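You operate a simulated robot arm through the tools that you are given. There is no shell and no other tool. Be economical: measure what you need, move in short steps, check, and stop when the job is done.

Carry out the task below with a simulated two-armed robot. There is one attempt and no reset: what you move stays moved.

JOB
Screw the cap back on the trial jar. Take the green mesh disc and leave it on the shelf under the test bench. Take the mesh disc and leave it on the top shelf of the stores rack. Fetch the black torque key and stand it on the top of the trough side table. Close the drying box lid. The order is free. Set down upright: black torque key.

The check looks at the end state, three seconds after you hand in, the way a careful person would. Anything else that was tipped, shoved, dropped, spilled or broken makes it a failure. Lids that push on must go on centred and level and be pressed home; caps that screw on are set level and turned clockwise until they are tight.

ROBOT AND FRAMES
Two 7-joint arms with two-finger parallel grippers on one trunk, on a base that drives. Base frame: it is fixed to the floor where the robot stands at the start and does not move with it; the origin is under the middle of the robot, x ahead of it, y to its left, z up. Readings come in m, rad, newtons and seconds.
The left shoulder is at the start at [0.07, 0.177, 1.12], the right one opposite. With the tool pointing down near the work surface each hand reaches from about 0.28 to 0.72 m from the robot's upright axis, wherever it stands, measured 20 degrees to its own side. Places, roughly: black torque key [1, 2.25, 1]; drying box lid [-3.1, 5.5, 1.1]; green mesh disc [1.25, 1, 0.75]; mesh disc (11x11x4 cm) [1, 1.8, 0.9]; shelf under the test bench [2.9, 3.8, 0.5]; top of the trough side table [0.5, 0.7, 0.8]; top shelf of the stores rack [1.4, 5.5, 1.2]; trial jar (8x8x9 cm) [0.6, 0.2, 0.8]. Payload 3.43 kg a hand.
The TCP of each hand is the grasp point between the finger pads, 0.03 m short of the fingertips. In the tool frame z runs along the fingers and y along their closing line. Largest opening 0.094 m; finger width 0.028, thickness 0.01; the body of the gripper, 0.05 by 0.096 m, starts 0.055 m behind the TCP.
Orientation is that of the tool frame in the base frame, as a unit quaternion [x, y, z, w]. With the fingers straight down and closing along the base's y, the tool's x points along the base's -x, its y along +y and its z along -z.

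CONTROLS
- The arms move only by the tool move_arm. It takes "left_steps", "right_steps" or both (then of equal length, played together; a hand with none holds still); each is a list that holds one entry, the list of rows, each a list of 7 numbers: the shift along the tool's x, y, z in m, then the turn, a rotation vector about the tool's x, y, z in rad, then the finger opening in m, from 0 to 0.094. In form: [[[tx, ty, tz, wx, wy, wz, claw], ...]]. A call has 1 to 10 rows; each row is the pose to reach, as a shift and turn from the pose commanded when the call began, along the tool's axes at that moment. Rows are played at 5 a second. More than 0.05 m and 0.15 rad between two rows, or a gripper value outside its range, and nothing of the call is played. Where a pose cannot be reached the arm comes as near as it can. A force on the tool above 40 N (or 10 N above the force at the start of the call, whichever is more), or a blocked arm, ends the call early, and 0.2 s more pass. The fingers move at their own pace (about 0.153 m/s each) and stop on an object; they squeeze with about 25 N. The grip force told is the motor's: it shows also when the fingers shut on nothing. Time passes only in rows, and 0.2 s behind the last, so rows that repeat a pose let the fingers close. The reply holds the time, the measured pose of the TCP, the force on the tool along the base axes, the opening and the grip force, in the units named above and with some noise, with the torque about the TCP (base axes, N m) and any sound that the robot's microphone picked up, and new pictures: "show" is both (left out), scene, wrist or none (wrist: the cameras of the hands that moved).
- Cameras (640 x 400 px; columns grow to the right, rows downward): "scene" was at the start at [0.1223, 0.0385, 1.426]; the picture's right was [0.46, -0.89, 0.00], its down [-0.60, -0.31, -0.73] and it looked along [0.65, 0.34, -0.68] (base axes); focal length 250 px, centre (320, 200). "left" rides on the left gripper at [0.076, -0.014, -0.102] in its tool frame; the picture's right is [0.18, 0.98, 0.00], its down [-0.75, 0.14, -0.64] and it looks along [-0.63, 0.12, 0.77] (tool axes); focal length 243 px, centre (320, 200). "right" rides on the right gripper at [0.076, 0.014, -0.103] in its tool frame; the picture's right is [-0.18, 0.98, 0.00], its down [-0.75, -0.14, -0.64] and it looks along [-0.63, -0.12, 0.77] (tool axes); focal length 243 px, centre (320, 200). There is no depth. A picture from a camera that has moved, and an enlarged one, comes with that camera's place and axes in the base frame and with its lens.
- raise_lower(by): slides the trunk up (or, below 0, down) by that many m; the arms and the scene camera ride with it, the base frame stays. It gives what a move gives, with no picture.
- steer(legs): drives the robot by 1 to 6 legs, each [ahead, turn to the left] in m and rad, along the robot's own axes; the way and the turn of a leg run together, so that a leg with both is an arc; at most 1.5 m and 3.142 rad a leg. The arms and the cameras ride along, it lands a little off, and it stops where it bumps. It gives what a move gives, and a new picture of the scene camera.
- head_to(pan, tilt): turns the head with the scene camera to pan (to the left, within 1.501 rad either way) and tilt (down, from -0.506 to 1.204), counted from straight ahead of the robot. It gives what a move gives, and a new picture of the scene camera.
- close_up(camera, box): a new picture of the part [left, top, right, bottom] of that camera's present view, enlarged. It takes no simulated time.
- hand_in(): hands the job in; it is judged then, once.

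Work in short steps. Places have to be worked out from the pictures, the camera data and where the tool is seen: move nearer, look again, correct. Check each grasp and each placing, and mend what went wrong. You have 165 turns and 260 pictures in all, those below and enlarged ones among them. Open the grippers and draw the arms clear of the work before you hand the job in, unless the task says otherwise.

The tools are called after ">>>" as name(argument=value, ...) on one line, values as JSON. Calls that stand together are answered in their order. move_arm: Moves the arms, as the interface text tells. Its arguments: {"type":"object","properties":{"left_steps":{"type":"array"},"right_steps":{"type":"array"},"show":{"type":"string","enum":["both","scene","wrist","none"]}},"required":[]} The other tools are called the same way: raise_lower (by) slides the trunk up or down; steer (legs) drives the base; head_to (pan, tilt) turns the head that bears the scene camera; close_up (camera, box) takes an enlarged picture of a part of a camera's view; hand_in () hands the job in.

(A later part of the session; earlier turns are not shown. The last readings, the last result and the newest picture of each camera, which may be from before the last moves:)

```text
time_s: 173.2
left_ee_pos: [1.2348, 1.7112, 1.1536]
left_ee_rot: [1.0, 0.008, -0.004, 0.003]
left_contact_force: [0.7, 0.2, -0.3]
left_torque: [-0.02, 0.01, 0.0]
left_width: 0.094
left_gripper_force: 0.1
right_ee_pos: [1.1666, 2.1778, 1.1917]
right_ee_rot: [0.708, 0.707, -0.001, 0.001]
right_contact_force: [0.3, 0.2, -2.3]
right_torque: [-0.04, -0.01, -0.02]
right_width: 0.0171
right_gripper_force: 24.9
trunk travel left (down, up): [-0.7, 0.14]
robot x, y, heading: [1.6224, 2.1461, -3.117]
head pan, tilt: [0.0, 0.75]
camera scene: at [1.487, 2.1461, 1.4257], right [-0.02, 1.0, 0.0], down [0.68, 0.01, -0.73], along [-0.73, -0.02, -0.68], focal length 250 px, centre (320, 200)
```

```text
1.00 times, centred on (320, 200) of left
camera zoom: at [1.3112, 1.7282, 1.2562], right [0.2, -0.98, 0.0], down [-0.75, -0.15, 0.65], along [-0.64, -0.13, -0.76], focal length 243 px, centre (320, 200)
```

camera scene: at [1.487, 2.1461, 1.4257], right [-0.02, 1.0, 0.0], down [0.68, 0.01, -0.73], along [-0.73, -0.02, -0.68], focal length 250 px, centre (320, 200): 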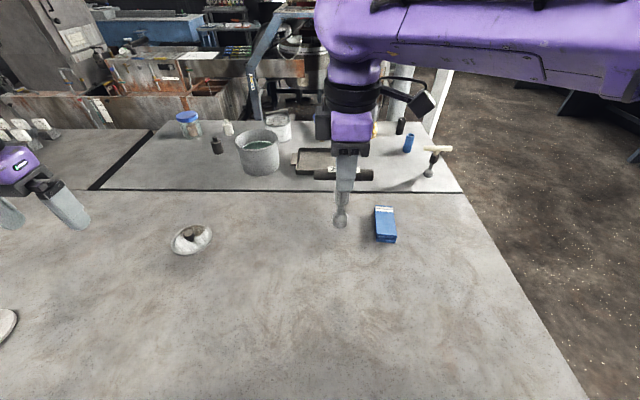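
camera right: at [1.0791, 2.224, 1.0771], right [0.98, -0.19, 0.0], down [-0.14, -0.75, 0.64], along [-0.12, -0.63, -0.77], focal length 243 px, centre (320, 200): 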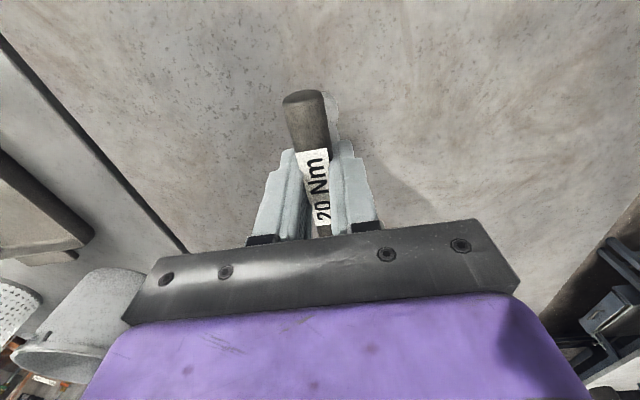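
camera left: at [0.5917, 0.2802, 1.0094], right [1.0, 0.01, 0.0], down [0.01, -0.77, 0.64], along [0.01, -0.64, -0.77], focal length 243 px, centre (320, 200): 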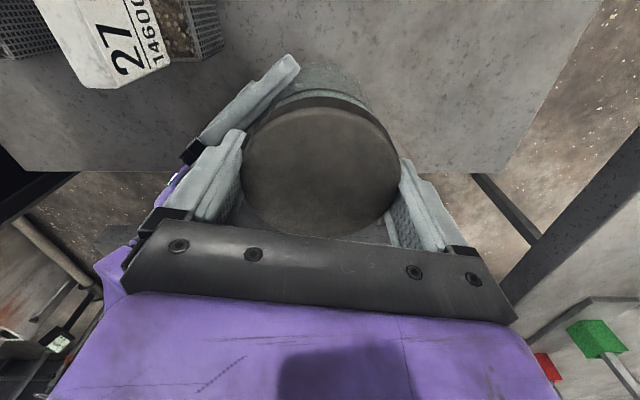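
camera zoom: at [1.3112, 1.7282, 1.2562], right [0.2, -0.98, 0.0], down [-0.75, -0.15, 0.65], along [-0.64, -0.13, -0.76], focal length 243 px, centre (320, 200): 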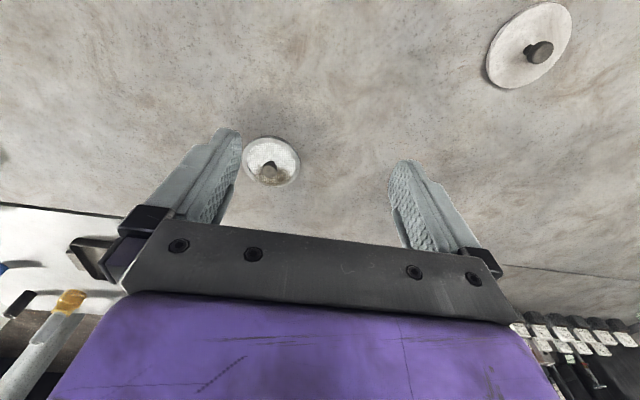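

The mesh disc (true mesh with a dark knob) has its knob at about (1.058, 1.773), top z≈0.895. The other one is solid. I'll bring the left hand above the knob.

>>> move_arm(left_steps=[[[-0.04, -0.015, 0.02, 0, 0, 0, 0.08], [-0.08, -0.03, 0.04, 0, 0, 0, 0.08], [-0.12, -0.045, 0.07, 0, 0, 0, 0.08], [-0.155, -0.06, 0.1, 0, 0, 0, 0.08], [-0.176, -0.063, 0.14, 0, 0, 0, 0.08], [-0.176, -0.063, 0.17, 0, 0, 0, 0.08]]], show="wrist")

>>> close_up(camera="scene", box=[130, 180, 290, 300])

```text
refused: row 3 steps farther than a row can; nothing moved
```

```text
3.33 times, centred on (210, 240) of scene
camera zoom: at [1.487, 2.1461, 1.4257], right [-0.02, 1.0, 0.0], down [0.68, 0.01, -0.73], along [-0.73, -0.02, -0.68], focal length 834 px, centre (687, 67)
```

zoom: 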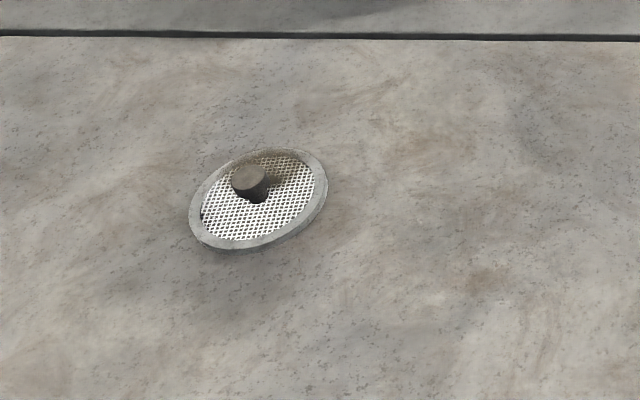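

A row step was slightly too long. I'll resend with smaller steps.

>>> move_arm(left_steps=[[[-0.035, -0.013, 0.015, 0, 0, 0, 0.08], [-0.07, -0.026, 0.03, 0, 0, 0, 0.08], [-0.105, -0.039, 0.05, 0, 0, 0, 0.08], [-0.14, -0.052, 0.075, 0, 0, 0, 0.08], [-0.165, -0.063, 0.105, 0, 0, 0, 0.08], [-0.176, -0.063, 0.14, 0, 0, 0, 0.08], [-0.176, -0.063, 0.17, 0, 0, 0, 0.08]]], show="wrist")

>>> close_up(camera="scene", box=[130, 180, 290, 300])

```text
time_s: 174.8
left_ee_pos: [1.0537, 1.7651, 0.9809]
left_ee_rot: [1.0, 0.008, -0.004, 0.002]
left_contact_force: [0.3, 0.7, -0.3]
left_torque: [0.01, -0.01, -0.03]
left_width: 0.08
left_gripper_force: 0.0
right_ee_pos: [1.1651, 2.1752, 1.1916]
right_ee_rot: [0.708, 0.707, 0.0, -0.001]
right_contact_force: [0.0, -0.3, -1.7]
right_torque: [0.0, 0.0, 0.01]
right_width: 0.0171
right_gripper_force: 25.1
trunk travel left (down, up): [-0.7, 0.14]
robot x, y, heading: [1.6208, 2.1483, -3.117]
head pan, tilt: [0.0, 0.75]
camera left: at [1.1312, 1.7831, 1.0832], right [0.2, -0.98, 0.0], down [-0.75, -0.15, 0.65], along [-0.63, -0.13, -0.76], focal length 243 px, centre (320, 200)
```

left: 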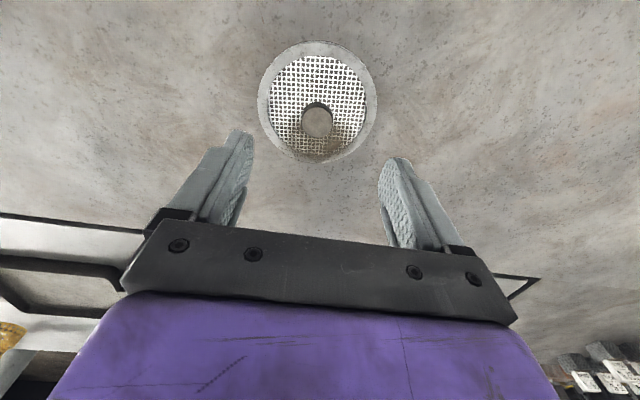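

```text
3.33 times, centred on (210, 240) of scene
camera zoom: at [1.4856, 2.1427, 1.4257], right [-0.02, 1.0, 0.0], down [0.68, 0.02, -0.73], along [-0.73, -0.02, -0.68], focal length 834 px, centre (687, 67)
```

zoom: 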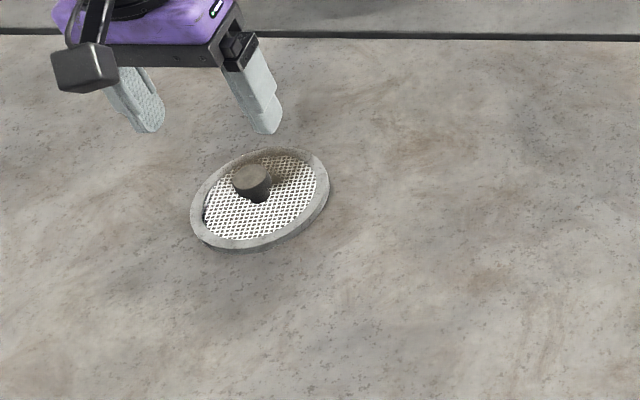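

Knob at (1.055, 1.769), z top ≈0.89. I'll shift 4 mm, lower and grip the knob.

>>> move_arm(left_steps=[[[0.001, -0.004, 0.03, 0, 0, 0, 0.08], [0.001, -0.004, 0.06, 0, 0, 0, 0.08], [0.001, -0.004, 0.076, 0, 0, 0, 0.08], [0.001, -0.004, 0.076, 0, 0, 0, 0.05], [0.001, -0.004, 0.076, 0, 0, 0, 0.02], [0.001, -0.004, 0.076, 0, 0, 0, 0.0], [0.001, -0.004, 0.076, 0, 0, 0, 0.0]]], show="wrist")

>>> close_up(camera="scene", box=[130, 180, 290, 300])

```text
time_s: 176.4
left_ee_pos: [1.0586, 1.7716, 0.9062]
left_ee_rot: [1.0, 0.008, -0.003, 0.002]
left_contact_force: [0.0, 0.2, 0.2]
left_torque: [0.06, 0.01, -0.01]
left_width: 0.0266
left_gripper_force: 25.1
right_ee_pos: [1.1657, 2.1754, 1.1896]
right_ee_rot: [0.708, 0.706, 0.001, 0.0]
right_contact_force: [-0.1, 0.9, -1.1]
right_torque: [0.01, 0.01, -0.02]
right_width: 0.0173
right_gripper_force: 24.7
trunk travel left (down, up): [-0.7, 0.14]
robot x, y, heading: [1.6205, 2.1487, -3.121]
head pan, tilt: [0.0, 0.75]
camera left: at [1.1346, 1.7888, 1.0089], right [0.2, -0.98, 0.0], down [-0.75, -0.15, 0.65], along [-0.63, -0.13, -0.76], focal length 243 px, centre (320, 200)
```

left: 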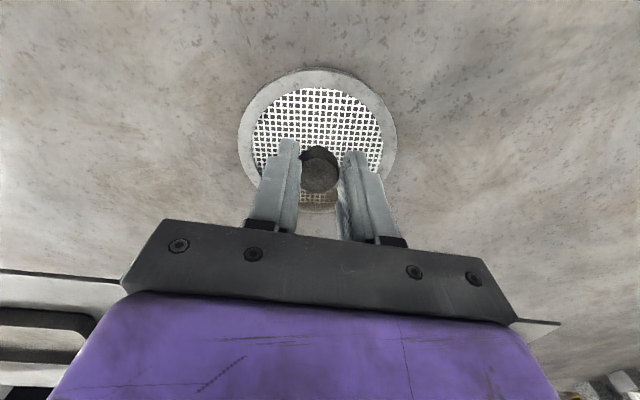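

```text
3.33 times, centred on (210, 240) of scene
camera zoom: at [1.4862, 2.1433, 1.4257], right [-0.02, 1.0, 0.0], down [0.68, 0.02, -0.73], along [-0.73, -0.02, -0.68], focal length 834 px, centre (687, 67)
```

zoom: 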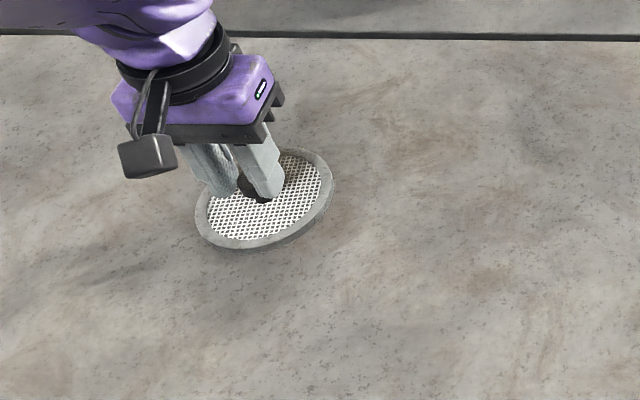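

Gripped the knob (0.0266). I'll lift it and bring it back toward the robot for travel.

>>> move_arm(left_steps=[[[0, 0, -0.04, 0, 0, 0, 0], [0, 0, -0.08, 0, 0, 0, 0], [0, 0, -0.12, 0, 0, 0, 0], [0.01, 0, -0.165, 0, 0, 0, 0], [0.05, 0, -0.19, 0, 0, 0, 0], [0.09, 0.01, -0.2, 0, 0, 0, 0], [0.13, 0.02, -0.21, 0, 0, 0, 0], [0.15, 0.03, -0.21, 0, 0, 0, 0]]], show="both")

```text
time_s: 178.2
left_ee_pos: [1.2084, 1.7436, 1.1171]
left_ee_rot: [1.0, 0.007, -0.004, 0.003]
left_contact_force: [0.4, 0.0, -1.0]
left_torque: [0.03, -0.03, -0.01]
left_width: 0.0264
left_gripper_force: 25.2
right_ee_pos: [1.1664, 2.1761, 1.1917]
right_ee_rot: [0.708, 0.706, 0.0, 0.0]
right_contact_force: [0.4, -0.1, 0.0]
right_torque: [0.0, 0.01, 0.04]
right_width: 0.017
right_gripper_force: 24.9
trunk travel left (down, up): [-0.7, 0.14]
robot x, y, heading: [1.623, 2.1461, -3.123]
head pan, tilt: [0.0, 0.75]
camera scene: at [1.4861, 2.1441, 1.4257], right [-0.02, 1.0, 0.0], down [0.68, 0.02, -0.73], along [-0.73, -0.02, -0.68], focal length 250 px, centre (320, 200)
camera left: at [1.2851, 1.7612, 1.2194], right [0.2, -0.98, 0.0], down [-0.75, -0.15, 0.65], along [-0.64, -0.13, -0.76], focal length 243 px, centre (320, 200)
```

scene: 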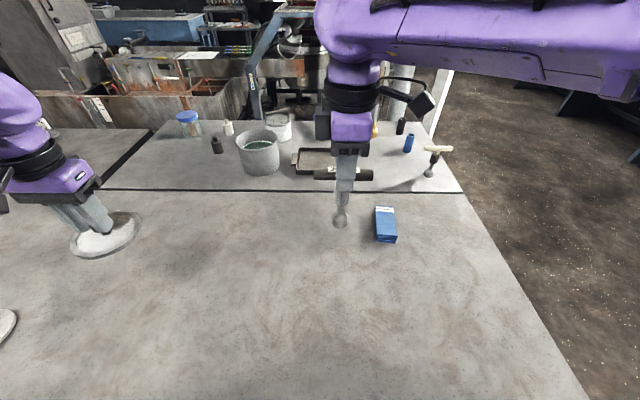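
left: 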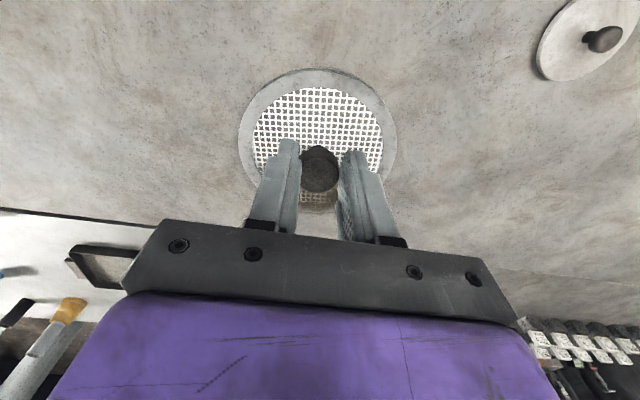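

Both items are held. Now to the stores rack: turn to face north and drive up to about y=4.5.

>>> steer(legs=[[-0.08, 0], [0, -1.62], [1.4, 0], [0.9, 0]])

>>> head_to(pan=0.15, tilt=0.3)

```text
time_s: 194.2
left_ee_pos: [1.4371, 4.886, 1.1163]
left_ee_rot: [-0.687, 0.726, 0.003, 0.002]
left_contact_force: [-0.6, 0.7, -1.9]
left_torque: [-0.03, 0.02, 0.0]
left_width: 0.0262
left_gripper_force: 24.9
right_ee_pos: [1.8709, 4.8977, 1.1909]
right_ee_rot: [0.999, -0.037, 0.001, 0.0]
right_contact_force: [-0.4, -0.2, -1.0]
right_torque: [0.01, -0.02, -0.02]
right_width: 0.0172
right_gripper_force: 25.0
trunk travel left (down, up): [-0.7, 0.14]
robot x, y, heading: [1.8143, 4.4433, 1.521]
head pan, tilt: [0.0, 0.75]
camera scene: at [1.8153, 4.5791, 1.4257], right [1.0, -0.05, 0.0], down [-0.03, -0.68, -0.73], along [0.03, 0.73, -0.68], focal length 250 px, centre (320, 200)
```

scene: 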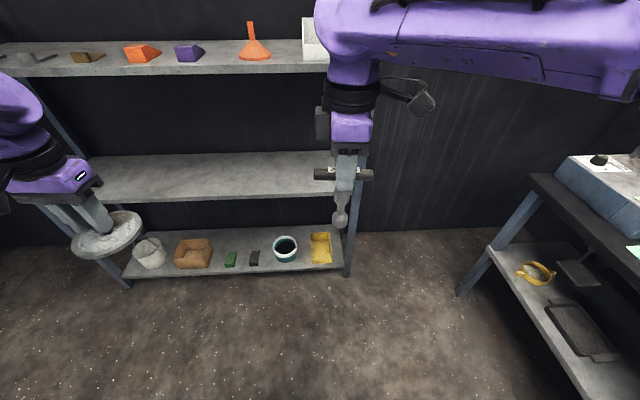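

```text
time_s: 195.1
left_ee_pos: [1.4368, 4.8859, 1.1162]
left_ee_rot: [-0.688, 0.726, 0.004, 0.001]
left_contact_force: [-0.7, -0.4, -0.3]
left_torque: [0.01, 0.03, -0.01]
left_width: 0.026
left_gripper_force: 25.0
right_ee_pos: [1.8716, 4.897, 1.1919]
right_ee_rot: [0.999, -0.036, 0.001, 0.0]
right_contact_force: [-0.6, 0.3, -1.3]
right_torque: [-0.01, 0.01, 0.01]
right_width: 0.0169
right_gripper_force: 24.6
trunk travel left (down, up): [-0.7, 0.14]
robot x, y, heading: [1.8124, 4.4485, 1.523]
head pan, tilt: [0.15, 0.3]
camera scene: at [1.8019, 4.5895, 1.466], right [0.99, 0.1, 0.0], down [0.03, -0.3, -0.95], along [-0.1, 0.95, -0.3], focal length 250 px, centre (320, 200)
```

scene: 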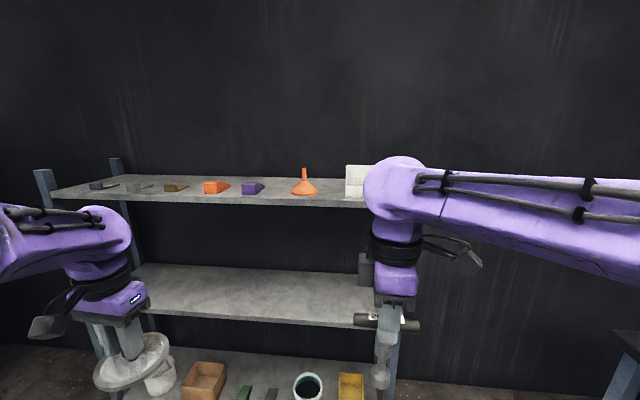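

The top shelf front edge is at y≈5.33, z≈1.22. I'll zoom to find a free spot among its items.

>>> close_up(camera="scene", box=[60, 140, 380, 240])

```text
2.00 times, centred on (220, 190) of scene
camera zoom: at [1.8019, 4.5895, 1.466], right [0.99, 0.1, 0.0], down [0.03, -0.3, -0.95], along [-0.1, 0.95, -0.3], focal length 501 px, centre (520, 220)
```

zoom: 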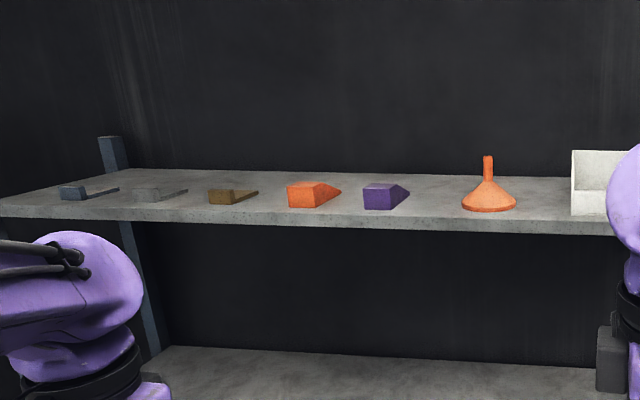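

There is free room toward the back of the shelf between the purple box and the funnel. I'll pull the key hand in close so it can't hit the rack, and raise the trunk.

>>> move_arm(right_steps=[[[0.025, 0.036, 0, 0, 0, 0, 0], [0.05, 0.072, 0, 0, 0, 0, 0], [0.075, 0.108, 0, 0, 0, 0, 0], [0.1, 0.144, 0, 0, 0, 0, 0], [0.125, 0.175, 0, 0, 0, 0, 0]]], show="none")

>>> raise_lower(by=0.13)

>>> steer(legs=[[0, 0.2], [0.25, 0], [0, -0.15]])

```text
time_s: 196.3
left_ee_pos: [1.4392, 4.8859, 1.1172]
left_ee_rot: [-0.687, 0.726, 0.004, 0.002]
left_contact_force: [0.3, 0.3, -0.9]
left_torque: [0.02, 0.01, 0.02]
left_width: 0.026
left_gripper_force: 24.0
right_ee_pos: [1.9845, 4.7128, 1.1936]
right_ee_rot: [0.999, -0.037, 0.0, -0.001]
right_contact_force: [0.9, -0.3, -1.0]
right_torque: [0.03, 0.02, 0.01]
right_width: 0.0168
right_gripper_force: 24.8
trunk travel left (down, up): [-0.7, 0.14]
robot x, y, heading: [1.8072, 4.4462, 1.518]
head pan, tilt: [0.15, 0.3]
```

```text
time_s: 197.9
left_ee_pos: [1.4368, 4.886, 1.2458]
left_ee_rot: [-0.687, 0.727, 0.004, 0.002]
left_contact_force: [0.7, 0.1, -0.2]
left_torque: [0.0, -0.01, 0.01]
left_width: 0.0262
left_gripper_force: 25.1
right_ee_pos: [1.9822, 4.7137, 1.3225]
right_ee_rot: [0.999, -0.036, 0.001, 0.0]
right_contact_force: [0.4, -0.2, -2.0]
right_torque: [-0.02, -0.02, -0.01]
right_width: 0.0171
right_gripper_force: 25.0
trunk travel left (down, up): [-0.83, 0.01]
robot x, y, heading: [1.8092, 4.4445, 1.525]
head pan, tilt: [0.15, 0.3]
```

```text
time_s: 201.1
left_ee_pos: [1.3718, 5.1135, 1.245]
left_ee_rot: [0.708, -0.706, -0.003, -0.002]
left_contact_force: [0.0, -0.8, -0.8]
left_torque: [-0.01, -0.02, -0.01]
left_width: 0.026
left_gripper_force: 25.3
right_ee_pos: [1.9264, 4.972, 1.3229]
right_ee_rot: [1.0, -0.007, 0.001, -0.001]
right_contact_force: [-0.4, -0.4, -1.5]
right_torque: [0.04, 0.04, -0.01]
right_width: 0.0172
right_gripper_force: 25.1
trunk travel left (down, up): [-0.83, 0.01]
robot x, y, heading: [1.7749, 4.693, 1.576]
head pan, tilt: [0.15, 0.3]
camera scene: at [1.7524, 4.8375, 1.5961], right [0.99, 0.16, 0.0], down [0.05, -0.29, -0.96], along [-0.15, 0.94, -0.3], focal length 250 px, centre (320, 200)
```

scene: 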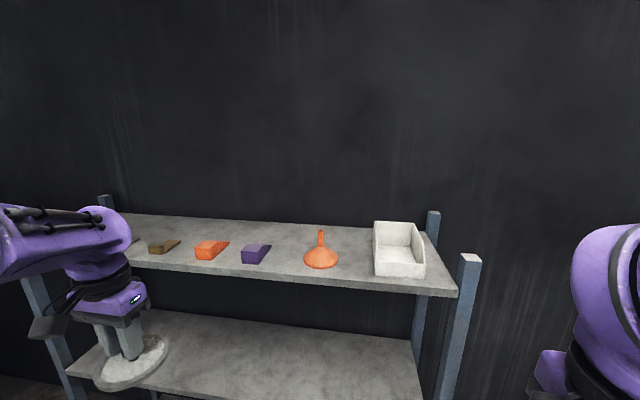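

Better view. The shelf front is at y≈5.40, z≈1.205, and the free spot behind the items is around (1.55, 5.60). I'll raise the disc well above the items before moving in.

>>> move_arm(left_steps=[[[0, 0, -0.04, 0, 0, 0, 0], [0, 0, -0.08, 0, 0, 0, 0], [0, 0, -0.12, 0, 0, 0, 0], [0, 0, -0.14, 0, 0, 0, 0]]], show="none")

>>> steer(legs=[[0.34, 0]])

>>> head_to(pan=0.25, tilt=0.6)

```text
time_s: 202.1
left_ee_pos: [1.3723, 5.1123, 1.39]
left_ee_rot: [0.709, -0.706, -0.004, -0.001]
left_contact_force: [0.3, -0.4, -0.6]
left_torque: [0.01, -0.01, -0.02]
left_width: 0.0257
left_gripper_force: 24.9
right_ee_pos: [1.927, 4.9717, 1.3225]
right_ee_rot: [1.0, -0.008, 0.0, -0.001]
right_contact_force: [-0.3, 0.1, -1.4]
right_torque: [-0.01, 0.02, -0.01]
right_width: 0.0175
right_gripper_force: 25.0
trunk travel left (down, up): [-0.83, 0.01]
robot x, y, heading: [1.7721, 4.6974, 1.579]
head pan, tilt: [0.15, 0.3]
```

```text
time_s: 204.3
left_ee_pos: [1.3642, 5.4566, 1.3895]
left_ee_rot: [0.711, -0.703, -0.004, -0.002]
left_contact_force: [-0.2, -0.5, -1.2]
left_torque: [0.01, 0.03, -0.02]
left_width: 0.0256
left_gripper_force: 25.0
right_ee_pos: [1.9209, 5.3188, 1.3239]
right_ee_rot: [1.0, -0.004, -0.001, 0.0]
right_contact_force: [0.6, -0.7, -2.3]
right_torque: [0.01, -0.01, 0.02]
right_width: 0.0172
right_gripper_force: 24.9
trunk travel left (down, up): [-0.83, 0.01]
robot x, y, heading: [1.7684, 5.0436, 1.589]
head pan, tilt: [0.15, 0.3]
camera scene: at [1.7487, 5.1833, 1.5963], right [0.99, 0.17, 0.0], down [0.05, -0.29, -0.96], along [-0.16, 0.94, -0.29], focal length 250 px, centre (320, 200)
```

scene: 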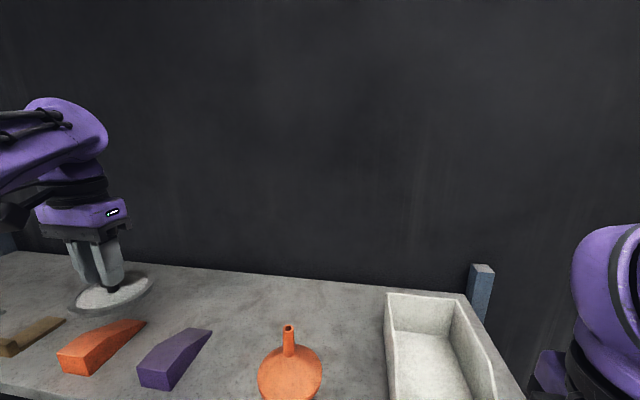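

```text
time_s: 205.1
left_ee_pos: [1.3648, 5.4591, 1.3884]
left_ee_rot: [0.711, -0.704, -0.004, -0.001]
left_contact_force: [0.8, 0.1, -0.6]
left_torque: [0.0, -0.02, -0.01]
left_width: 0.0257
left_gripper_force: 25.0
right_ee_pos: [1.9201, 5.3217, 1.3215]
right_ee_rot: [1.0, -0.004, 0.001, 0.0]
right_contact_force: [0.3, 0.8, -1.5]
right_torque: [0.0, 0.0, -0.03]
right_width: 0.017
right_gripper_force: 24.9
trunk travel left (down, up): [-0.83, 0.01]
robot x, y, heading: [1.7701, 5.0417, 1.589]
head pan, tilt: [0.25, 0.6]
camera scene: at [1.7409, 5.1801, 1.5685], right [0.96, 0.26, 0.0], down [0.15, -0.55, -0.82], along [-0.22, 0.8, -0.57], focal length 250 px, centre (320, 200)
```

scene: 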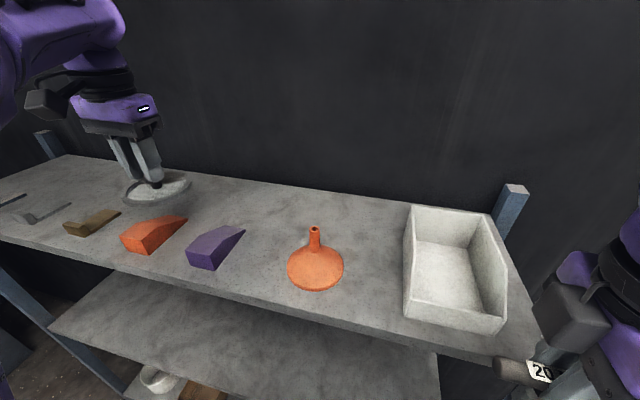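

The free spot behind and between the purple box and the funnel is clear at about (1.54, 5.60). I'll move the disc above it.

>>> move_arm(left_steps=[[[-0.045, 0, 0, 0, 0, 0, 0], [-0.09, 0, 0, 0, 0, 0, 0], [-0.135, -0.02, 0, 0, 0, 0, 0], [-0.141, -0.065, 0, 0, 0, 0, 0], [-0.141, -0.11, 0, 0, 0, 0, 0], [-0.141, -0.15, 0, 0, 0, 0, 0], [-0.141, -0.175, 0.02, 0, 0, 0, 0], [-0.141, -0.175, 0.06, 0, 0, 0, 0]]], show="both")

```text
time_s: 206.9
left_ee_pos: [1.5375, 5.6009, 1.3319]
left_ee_rot: [0.711, -0.704, -0.004, 0.0]
left_contact_force: [0.5, 0.9, -0.5]
left_torque: [-0.01, -0.03, -0.03]
left_width: 0.026
left_gripper_force: 24.7
right_ee_pos: [1.9201, 5.321, 1.3228]
right_ee_rot: [1.0, -0.005, 0.0, 0.0]
right_contact_force: [-0.7, 0.2, -1.2]
right_torque: [-0.01, -0.01, -0.02]
right_width: 0.017
right_gripper_force: 25.3
trunk travel left (down, up): [-0.83, 0.01]
robot x, y, heading: [1.7645, 5.0432, 1.586]
head pan, tilt: [0.25, 0.6]
camera scene: at [1.7405, 5.1792, 1.5686], right [0.96, 0.26, 0.0], down [0.15, -0.55, -0.82], along [-0.22, 0.8, -0.57], focal length 250 px, centre (320, 200)
camera left: at [1.5523, 5.5262, 1.434], right [-0.98, -0.19, 0.0], down [-0.15, 0.75, 0.65], along [-0.13, 0.64, -0.76], focal length 243 px, centre (320, 200)
```

scene: 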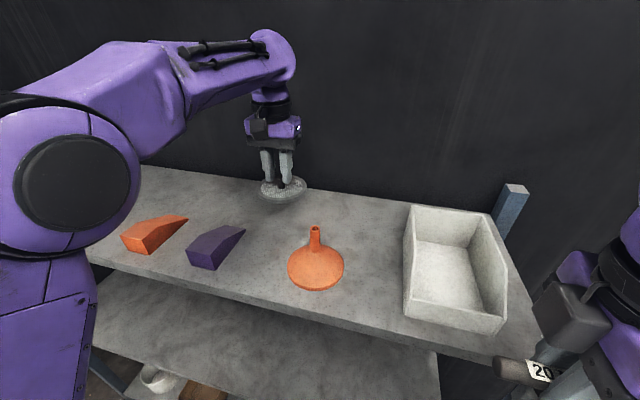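
left: 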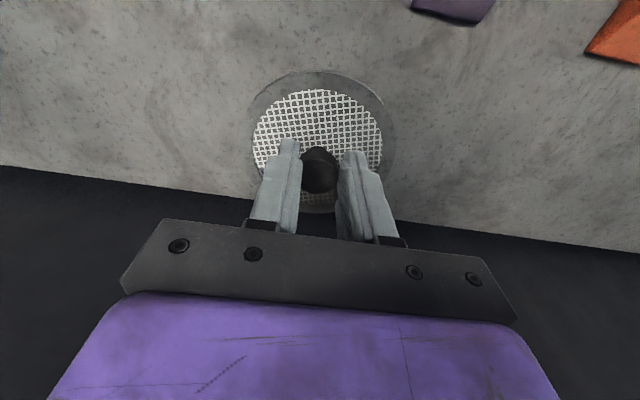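

The disc is over clear shelf with margin to the back edge. I'll lower it until it touches.

>>> move_arm(left_steps=[[[0, 0, 0.025, 0, 0, 0, 0], [0, 0, 0.05, 0, 0, 0, 0], [0, 0, 0.062, 0, 0, 0, 0], [0, 0, 0.068, 0, 0, 0, 0]]], show="none")

>>> close_up(camera="scene", box=[200, 120, 360, 300])

```text
time_s: 207.9
left_ee_pos: [1.5394, 5.6004, 1.2629]
left_ee_rot: [0.711, -0.704, -0.005, -0.002]
left_contact_force: [-1.3, -1.0, 20.7]
left_torque: [0.29, 0.05, -0.03]
left_width: 0.0263
left_gripper_force: 24.9
right_ee_pos: [1.9205, 5.3198, 1.3233]
right_ee_rot: [1.0, -0.003, 0.0, -0.002]
right_contact_force: [0.3, -0.7, -1.4]
right_torque: [-0.01, 0.02, 0.02]
right_width: 0.017
right_gripper_force: 25.3
trunk travel left (down, up): [-0.83, 0.01]
robot x, y, heading: [1.7685, 5.0386, 1.581]
head pan, tilt: [0.25, 0.6]
```

```text
2.22 times, centred on (280, 210) of scene
camera zoom: at [1.7415, 5.1757, 1.5691], right [0.96, 0.26, 0.0], down [0.15, -0.54, -0.83], along [-0.22, 0.8, -0.56], focal length 556 px, centre (409, 178)
```

zoom: 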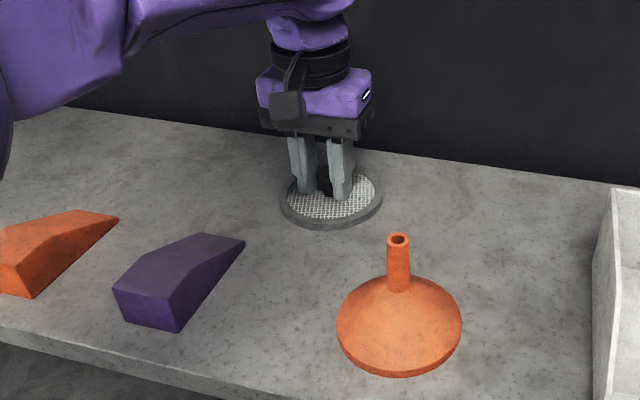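

Contact at 20 N, and the disc sits flat on the shelf. I'll ease the press, open and rise.

>>> move_arm(left_steps=[[[0, 0, -0.004, 0, 0, 0, 0], [0, 0, -0.005, 0, 0, 0, 0.03], [0, 0, -0.005, 0, 0, 0, 0.05], [0, 0, -0.005, 0, 0, 0, 0.06], [0, 0, -0.03, 0, 0, 0, 0.06], [0, 0, -0.07, 0, 0, 0, 0.06], [0, 0, -0.11, 0, 0, 0, 0.06], [0, 0, -0.15, 0, 0, 0, 0.06]]], show="none")

>>> close_up(camera="scene", box=[180, 120, 400, 300])

```text
time_s: 209.7
left_ee_pos: [1.5377, 5.5981, 1.4089]
left_ee_rot: [0.711, -0.703, -0.004, -0.001]
left_contact_force: [-0.2, 0.1, -0.4]
left_torque: [-0.06, -0.02, -0.01]
left_width: 0.0601
left_gripper_force: 0.1
right_ee_pos: [1.919, 5.3206, 1.3224]
right_ee_rot: [1.0, -0.004, 0.0, 0.0]
right_contact_force: [0.0, 0.4, -0.9]
right_torque: [0.0, -0.01, 0.0]
right_width: 0.0172
right_gripper_force: 25.3
trunk travel left (down, up): [-0.83, 0.01]
robot x, y, heading: [1.7671, 5.0418, 1.586]
head pan, tilt: [0.25, 0.6]
```

```text
2.22 times, centred on (290, 210) of scene
camera zoom: at [1.7413, 5.1793, 1.5685], right [0.96, 0.26, 0.0], down [0.15, -0.55, -0.82], along [-0.22, 0.8, -0.57], focal length 556 px, centre (387, 178)
```

zoom: 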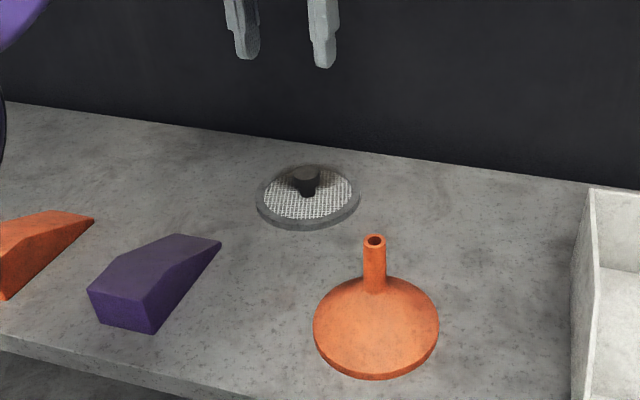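

The mesh disc is on the top shelf, upright and clear of the others. Next is the green disc: reverse down the aisle beside table B to about y=1.2, then lower the trunk back.

>>> steer(legs=[[-0.6, 0], [0, -0.01], [-1.5, 0], [-1.0, 0]])

>>> raise_lower(by=-0.1)

>>> head_to(pan=1.45, tilt=0.5)

```text
time_s: 225.1
left_ee_pos: [1.5818, 2.5285, 1.4073]
left_ee_rot: [0.727, -0.687, -0.004, -0.001]
left_contact_force: [0.1, 0.7, -1.6]
left_torque: [0.01, -0.03, -0.02]
left_width: 0.0602
left_gripper_force: 0.1
right_ee_pos: [1.9767, 2.2706, 1.3224]
right_ee_rot: [1.0, 0.02, -0.001, 0.0]
right_contact_force: [-0.1, -0.2, -1.7]
right_torque: [0.01, 0.04, 0.03]
right_width: 0.0169
right_gripper_force: 25.5
trunk travel left (down, up): [-0.83, 0.01]
robot x, y, heading: [1.8344, 1.9841, 1.635]
head pan, tilt: [0.25, 0.6]
camera scene: at [1.8039, 2.1205, 1.5685], right [0.95, 0.31, 0.0], down [0.17, -0.54, -0.82], along [-0.26, 0.78, -0.57], focal length 250 px, centre (320, 200)
```

scene: 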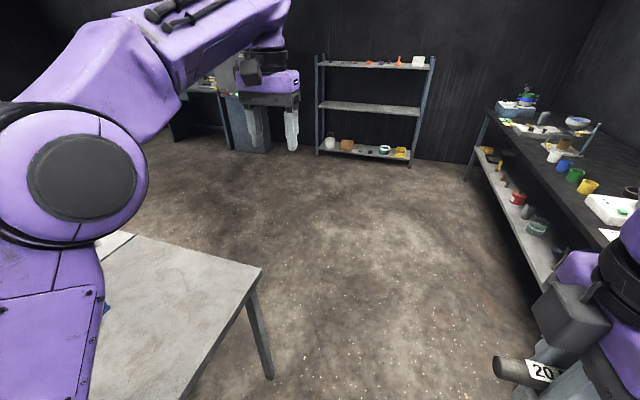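

```text
time_s: 226.4
left_ee_pos: [1.5821, 2.5281, 1.3088]
left_ee_rot: [0.727, -0.687, -0.004, -0.001]
left_contact_force: [-0.8, -1.0, -1.0]
left_torque: [0.01, 0.03, 0.01]
left_width: 0.0601
left_gripper_force: 0.1
right_ee_pos: [1.9757, 2.2695, 1.222]
right_ee_rot: [1.0, 0.019, 0.0, 0.0]
right_contact_force: [0.4, -0.4, -1.1]
right_torque: [0.02, 0.01, -0.01]
right_width: 0.0171
right_gripper_force: 24.8
trunk travel left (down, up): [-0.73, 0.11]
robot x, y, heading: [1.841, 1.9838, 1.638]
head pan, tilt: [0.25, 0.6]
```

```text
time_s: 227.8
left_ee_pos: [1.5815, 2.527, 1.3078]
left_ee_rot: [0.727, -0.687, -0.004, -0.001]
left_contact_force: [-0.4, -0.1, -0.4]
left_torque: [-0.02, 0.02, 0.02]
left_width: 0.0596
left_gripper_force: 0.1
right_ee_pos: [1.9755, 2.2701, 1.2222]
right_ee_rot: [1.0, 0.019, 0.001, 0.0]
right_contact_force: [0.4, 0.3, -1.7]
right_torque: [0.01, 0.01, -0.01]
right_width: 0.0168
right_gripper_force: 24.6
trunk travel left (down, up): [-0.73, 0.11]
robot x, y, heading: [1.8346, 1.9883, 1.638]
head pan, tilt: [1.45, 0.499]
camera scene: at [1.7405, 2.0406, 1.4777], right [0.06, 1.0, 0.0], down [0.48, -0.03, -0.88], along [-0.88, 0.05, -0.48], focal length 250 px, centre (320, 200)
```

scene: 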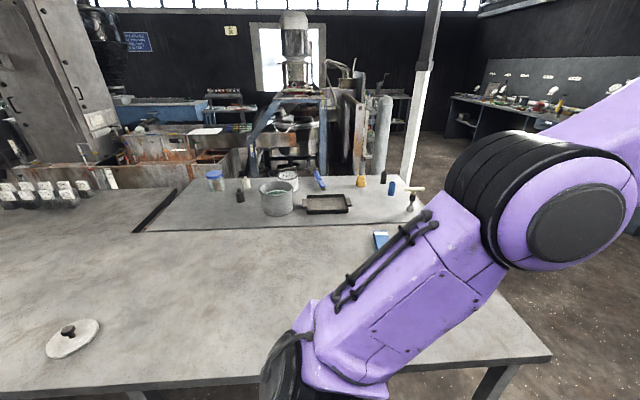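

Clear so far. I'll reverse another 0.8 m, then turn to face the table.

>>> steer(legs=[[0, -0.06], [-0.8, 0], [0, 1.55]])

>>> head_to(pan=0.0, tilt=0.7)

```text
time_s: 236.4
left_ee_pos: [1.2858, 0.9543, 1.3085]
left_ee_rot: [1.0, -0.005, -0.004, 0.002]
left_contact_force: [-0.7, 0.4, -0.3]
left_torque: [-0.02, 0.01, 0.0]
left_width: 0.0601
left_gripper_force: 0.1
right_ee_pos: [1.5708, 1.3317, 1.2218]
right_ee_rot: [0.717, 0.698, 0.0, 0.001]
right_contact_force: [0.1, 0.5, -2.0]
right_torque: [0.02, -0.02, 0.05]
right_width: 0.0172
right_gripper_force: 24.9
trunk travel left (down, up): [-0.73, 0.11]
robot x, y, heading: [1.842, 1.1734, 3.134]
head pan, tilt: [1.45, 0.499]
camera scene: at [1.7828, 1.0823, 1.4777], right [-0.99, 0.12, 0.0], down [0.06, 0.47, -0.88], along [-0.11, -0.87, -0.48], focal length 250 px, centre (320, 200)
```

scene: 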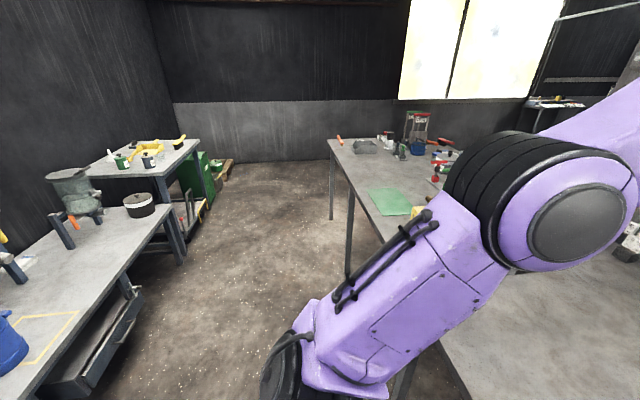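

```text
time_s: 237.9
left_ee_pos: [1.286, 0.9554, 1.3083]
left_ee_rot: [1.0, -0.004, -0.003, 0.002]
left_contact_force: [-0.6, 0.1, -0.4]
left_torque: [0.01, -0.03, 0.02]
left_width: 0.0599
left_gripper_force: 0.0
right_ee_pos: [1.5713, 1.3311, 1.2216]
right_ee_rot: [0.717, 0.697, 0.0, 0.0]
right_contact_force: [-0.2, 0.4, -2.3]
right_torque: [-0.04, -0.01, 0.02]
right_width: 0.0169
right_gripper_force: 25.0
trunk travel left (down, up): [-0.73, 0.11]
robot x, y, heading: [1.8425, 1.1719, 3.14]
head pan, tilt: [0.0, 0.7]
camera scene: at [1.7088, 1.1726, 1.46], right [0.0, 1.0, 0.0], down [0.64, 0.0, -0.76], along [-0.76, 0.0, -0.64], focal length 250 px, centre (320, 200)
```

scene: 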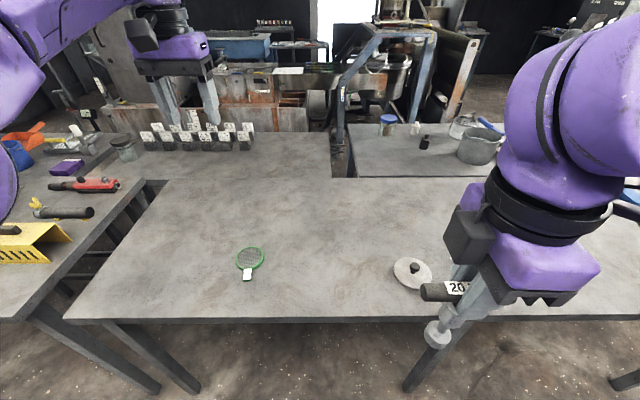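

The green mesh disc is at about (1.26, 0.97) with a white grip tab pointing toward me. I'll zoom in on it.

>>> close_up(camera="scene", box=[210, 230, 290, 290])

>>> close_up(camera="left", box=[160, 0, 480, 200])

```text
6.67 times, centred on (250, 260) of scene
camera zoom: at [1.7088, 1.1726, 1.46], right [0.0, 1.0, 0.0], down [0.64, 0.0, -0.76], along [-0.76, 0.0, -0.64], focal length 1669 px, centre (787, -200)
```

zoom: 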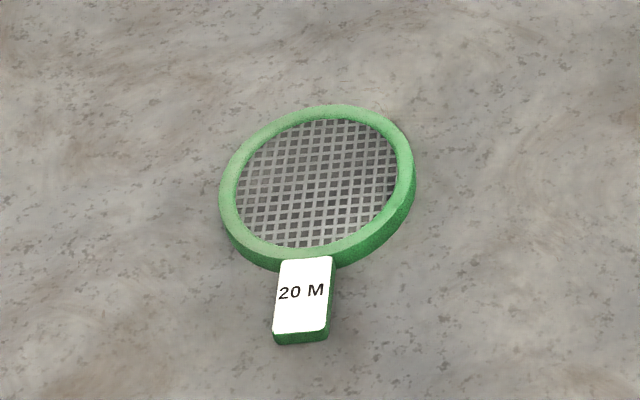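

```text
2.00 times, centred on (320, 100) of left
camera zoom: at [1.3644, 0.9705, 1.4109], right [0.18, -0.98, 0.0], down [-0.75, -0.13, 0.65], along [-0.64, -0.12, -0.76], focal length 485 px, centre (320, 400)
```

zoom: 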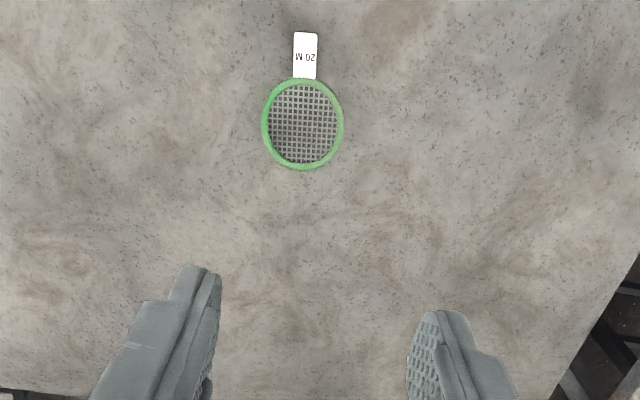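

The tab is centred at about (1.315, 0.972), 2.3 cm wide, with its top at z≈0.867. For placing under the bench I'll grasp it with the fingers pitched 30° forward. First I'll bring the hand above it, pitched.

>>> move_arm(left_steps=[[[0.008, -0.003, 0.045, 0, -0.1, 0, 0.06], [0.016, -0.006, 0.09, 0, -0.2, 0, 0.06], [0.024, -0.009, 0.135, 0, -0.3, 0, 0.06], [0.03, -0.012, 0.18, 0, -0.4, 0, 0.06], [0.036, -0.015, 0.225, 0, -0.5, 0, 0.06], [0.04, -0.017, 0.27, 0, -0.52, 0, 0.06], [0.04, -0.017, 0.31, 0, -0.52, 0, 0.06]]], show="wrist")

>>> close_up(camera="scene", box=[180, 160, 320, 290])

```text
time_s: 239.6
left_ee_pos: [1.326, 0.9678, 1.0005]
left_ee_rot: [0.966, -0.004, -0.26, 0.0]
left_contact_force: [-0.7, 0.0, 0.4]
left_torque: [0.01, 0.02, 0.01]
left_width: 0.0599
left_gripper_force: 0.1
right_ee_pos: [1.5697, 1.3301, 1.2222]
right_ee_rot: [0.718, 0.696, 0.0, 0.0]
right_contact_force: [-0.7, -0.1, -1.5]
right_torque: [-0.02, -0.04, 0.0]
right_width: 0.017
right_gripper_force: 24.9
trunk travel left (down, up): [-0.73, 0.11]
robot x, y, heading: [1.8434, 1.1747, 3.14]
head pan, tilt: [0.0, 0.7]
camera left: at [1.4432, 0.9824, 1.0514], right [0.15, -0.98, -0.09], down [-0.33, -0.14, 0.93], along [-0.93, -0.11, -0.35], focal length 243 px, centre (320, 200)
```

left: 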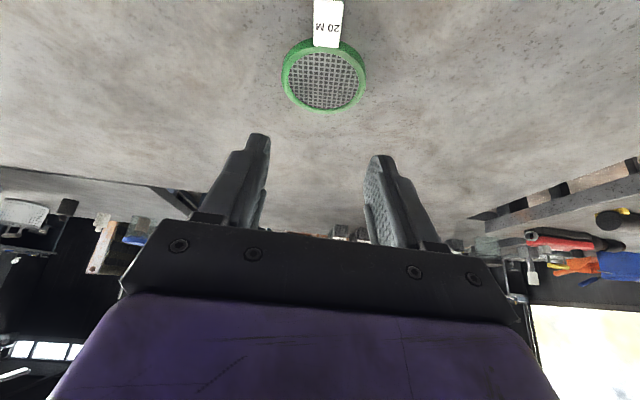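

```text
3.08 times, centred on (250, 225) of scene
camera zoom: at [1.7071, 1.1714, 1.4598], right [0.0, 1.0, 0.0], down [0.65, 0.0, -0.76], along [-0.76, 0.0, -0.65], focal length 770 px, centre (535, 123)
```

zoom: 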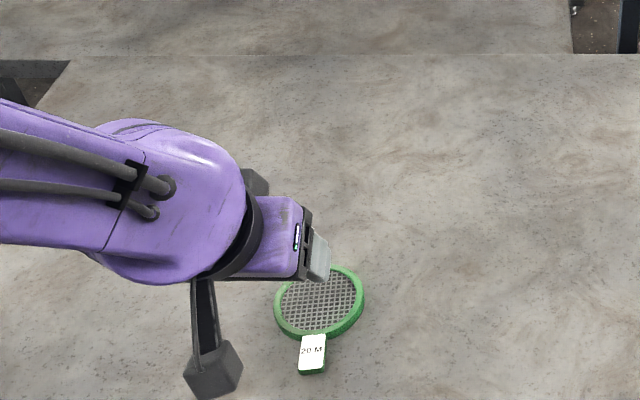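

The tab estimate agrees between cameras. I'll descend vertically to just above it, keeping the pitch.

>>> move_arm(left_steps=[[[0.018, -0.006, 0.03, 0, 0, 0, 0.06], [0.036, -0.006, 0.06, 0, 0, 0, 0.06], [0.049, -0.006, 0.081, 0, 0, 0, 0.06]]], show="wrist")

>>> close_up(camera="scene", box=[210, 210, 300, 290])

```text
time_s: 240.3
left_ee_pos: [1.327, 0.9764, 0.9032]
left_ee_rot: [0.965, -0.005, -0.261, 0.0]
left_contact_force: [-0.4, 0.2, 0.2]
left_torque: [0.0, 0.01, -0.01]
left_width: 0.0597
left_gripper_force: 0.0
right_ee_pos: [1.5708, 1.3315, 1.2228]
right_ee_rot: [0.717, 0.697, 0.0, 0.0]
right_contact_force: [-1.0, 0.4, -0.9]
right_torque: [-0.02, 0.01, -0.01]
right_width: 0.017
right_gripper_force: 24.8
trunk travel left (down, up): [-0.73, 0.11]
robot x, y, heading: [1.8469, 1.1722, 3.138]
head pan, tilt: [0.0, 0.7]
camera left: at [1.4443, 0.9914, 0.9536], right [0.15, -0.98, -0.09], down [-0.33, -0.14, 0.93], along [-0.93, -0.11, -0.34], focal length 243 px, centre (320, 200)
```

left: 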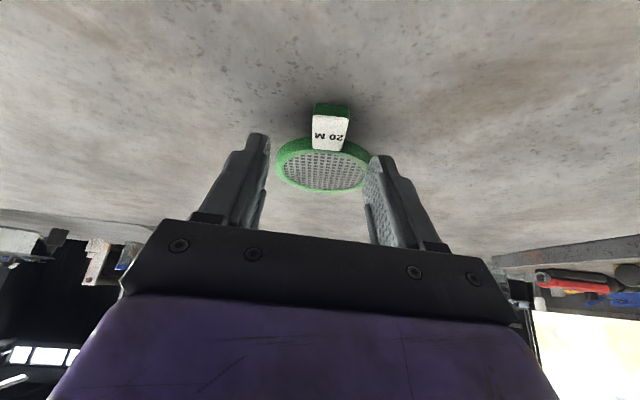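

```text
5.00 times, centred on (255, 250) of scene
camera zoom: at [1.7089, 1.1726, 1.46], right [0.0, 1.0, 0.0], down [0.64, 0.0, -0.76], along [-0.76, 0.0, -0.64], focal length 1252 px, centre (645, -50)
```

zoom: 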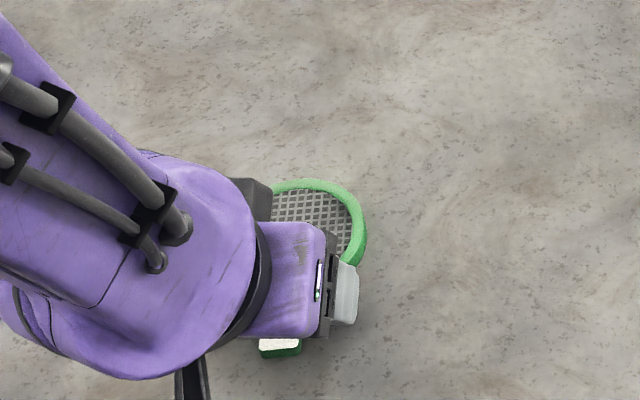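

The tab is between the fingers. I'll lower the last 12 mm and close.

>>> move_arm(left_steps=[[[0.004, 0.001, 0.006, 0, 0, 0, 0.06], [0.006, 0.001, 0.0104, 0, 0, 0, 0.06], [0.006, 0.001, 0.0104, 0, 0, 0, 0.03], [0.006, 0.001, 0.0104, 0, 0, 0, 0.0], [0.006, 0.001, 0.0104, 0, 0, 0, 0.0]]], show="wrist")

```text
time_s: 241.6
left_ee_pos: [1.3268, 0.9756, 0.8925]
left_ee_rot: [0.966, -0.004, -0.26, 0.002]
left_contact_force: [-0.2, 0.7, 1.1]
left_torque: [-0.05, 0.13, 0.1]
left_width: 0.0215
left_gripper_force: 24.7
right_ee_pos: [1.5701, 1.3312, 1.2225]
right_ee_rot: [0.717, 0.697, -0.001, 0.0]
right_contact_force: [-0.5, 1.3, -1.7]
right_torque: [0.02, -0.02, -0.01]
right_width: 0.0168
right_gripper_force: 25.2
trunk travel left (down, up): [-0.73, 0.11]
robot x, y, heading: [1.8476, 1.1722, 3.141]
head pan, tilt: [0.0, 0.7]
camera left: at [1.444, 0.9904, 0.9424], right [0.15, -0.98, -0.09], down [-0.33, -0.13, 0.93], along [-0.93, -0.11, -0.34], focal length 243 px, centre (320, 200)
```

left: 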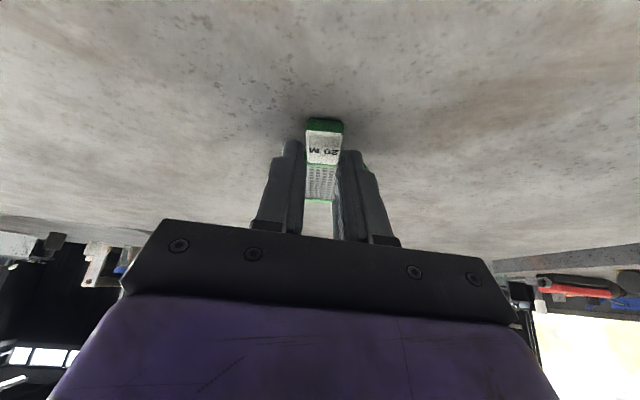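

Gripped the tab (0.0215). I'll lift it and check.

>>> move_arm(left_steps=[[[-0.02, 0, -0.035, 0, 0, 0, 0], [-0.04, 0, -0.07, 0, 0, 0, 0], [-0.06, 0, -0.105, 0, 0, 0, 0], [-0.08, 0, -0.14, 0, 0, 0, 0], [-0.1, 0, -0.18, 0, 0, 0, 0], [-0.11, 0, -0.22, 0, 0, 0, 0]]], show="both")

```text
time_s: 242.9
left_ee_pos: [1.3289, 0.9728, 1.0607]
left_ee_rot: [0.965, -0.004, -0.261, 0.001]
left_contact_force: [0.3, 0.1, -0.9]
left_torque: [0.0, -0.03, 0.01]
left_width: 0.0213
left_gripper_force: 24.9
left hand out of reach, approached as far as the arm can: row 5, 6
right_ee_pos: [1.5699, 1.3302, 1.2225]
right_ee_rot: [0.717, 0.697, 0.001, 0.0]
right_contact_force: [0.1, 0.3, -1.5]
right_torque: [-0.03, 0.0, 0.01]
right_width: 0.017
right_gripper_force: 25.1
trunk travel left (down, up): [-0.73, 0.11]
robot x, y, heading: [1.8443, 1.1726, 3.142]
head pan, tilt: [0.0, 0.7]
camera scene: at [1.7081, 1.1724, 1.4599], right [0.0, 1.0, 0.0], down [0.64, 0.0, -0.76], along [-0.76, 0.0, -0.64], focal length 250 px, centre (320, 200)
camera left: at [1.4462, 0.9885, 1.1133], right [0.15, -0.98, -0.09], down [-0.33, -0.13, 0.93], along [-0.93, -0.11, -0.34], focal length 243 px, centre (320, 200)
```

scene: 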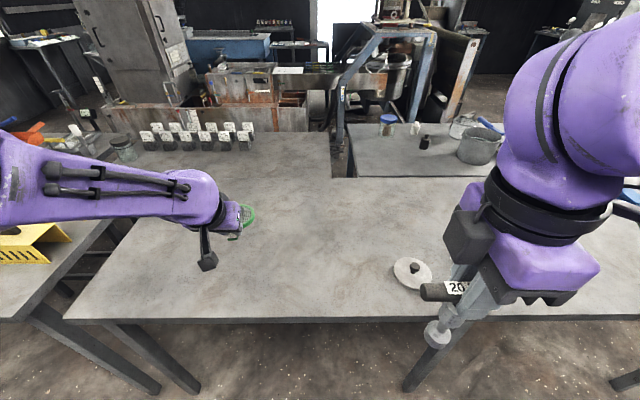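
left: 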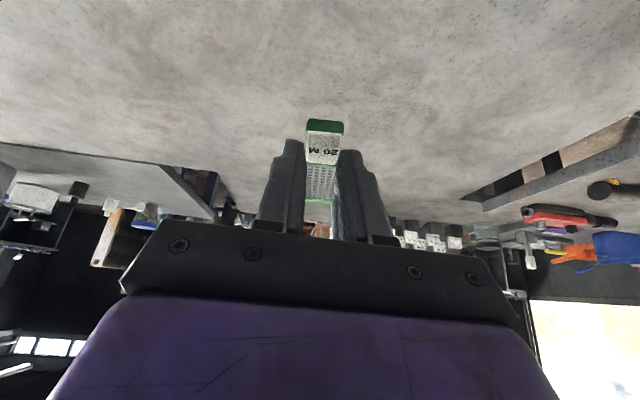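

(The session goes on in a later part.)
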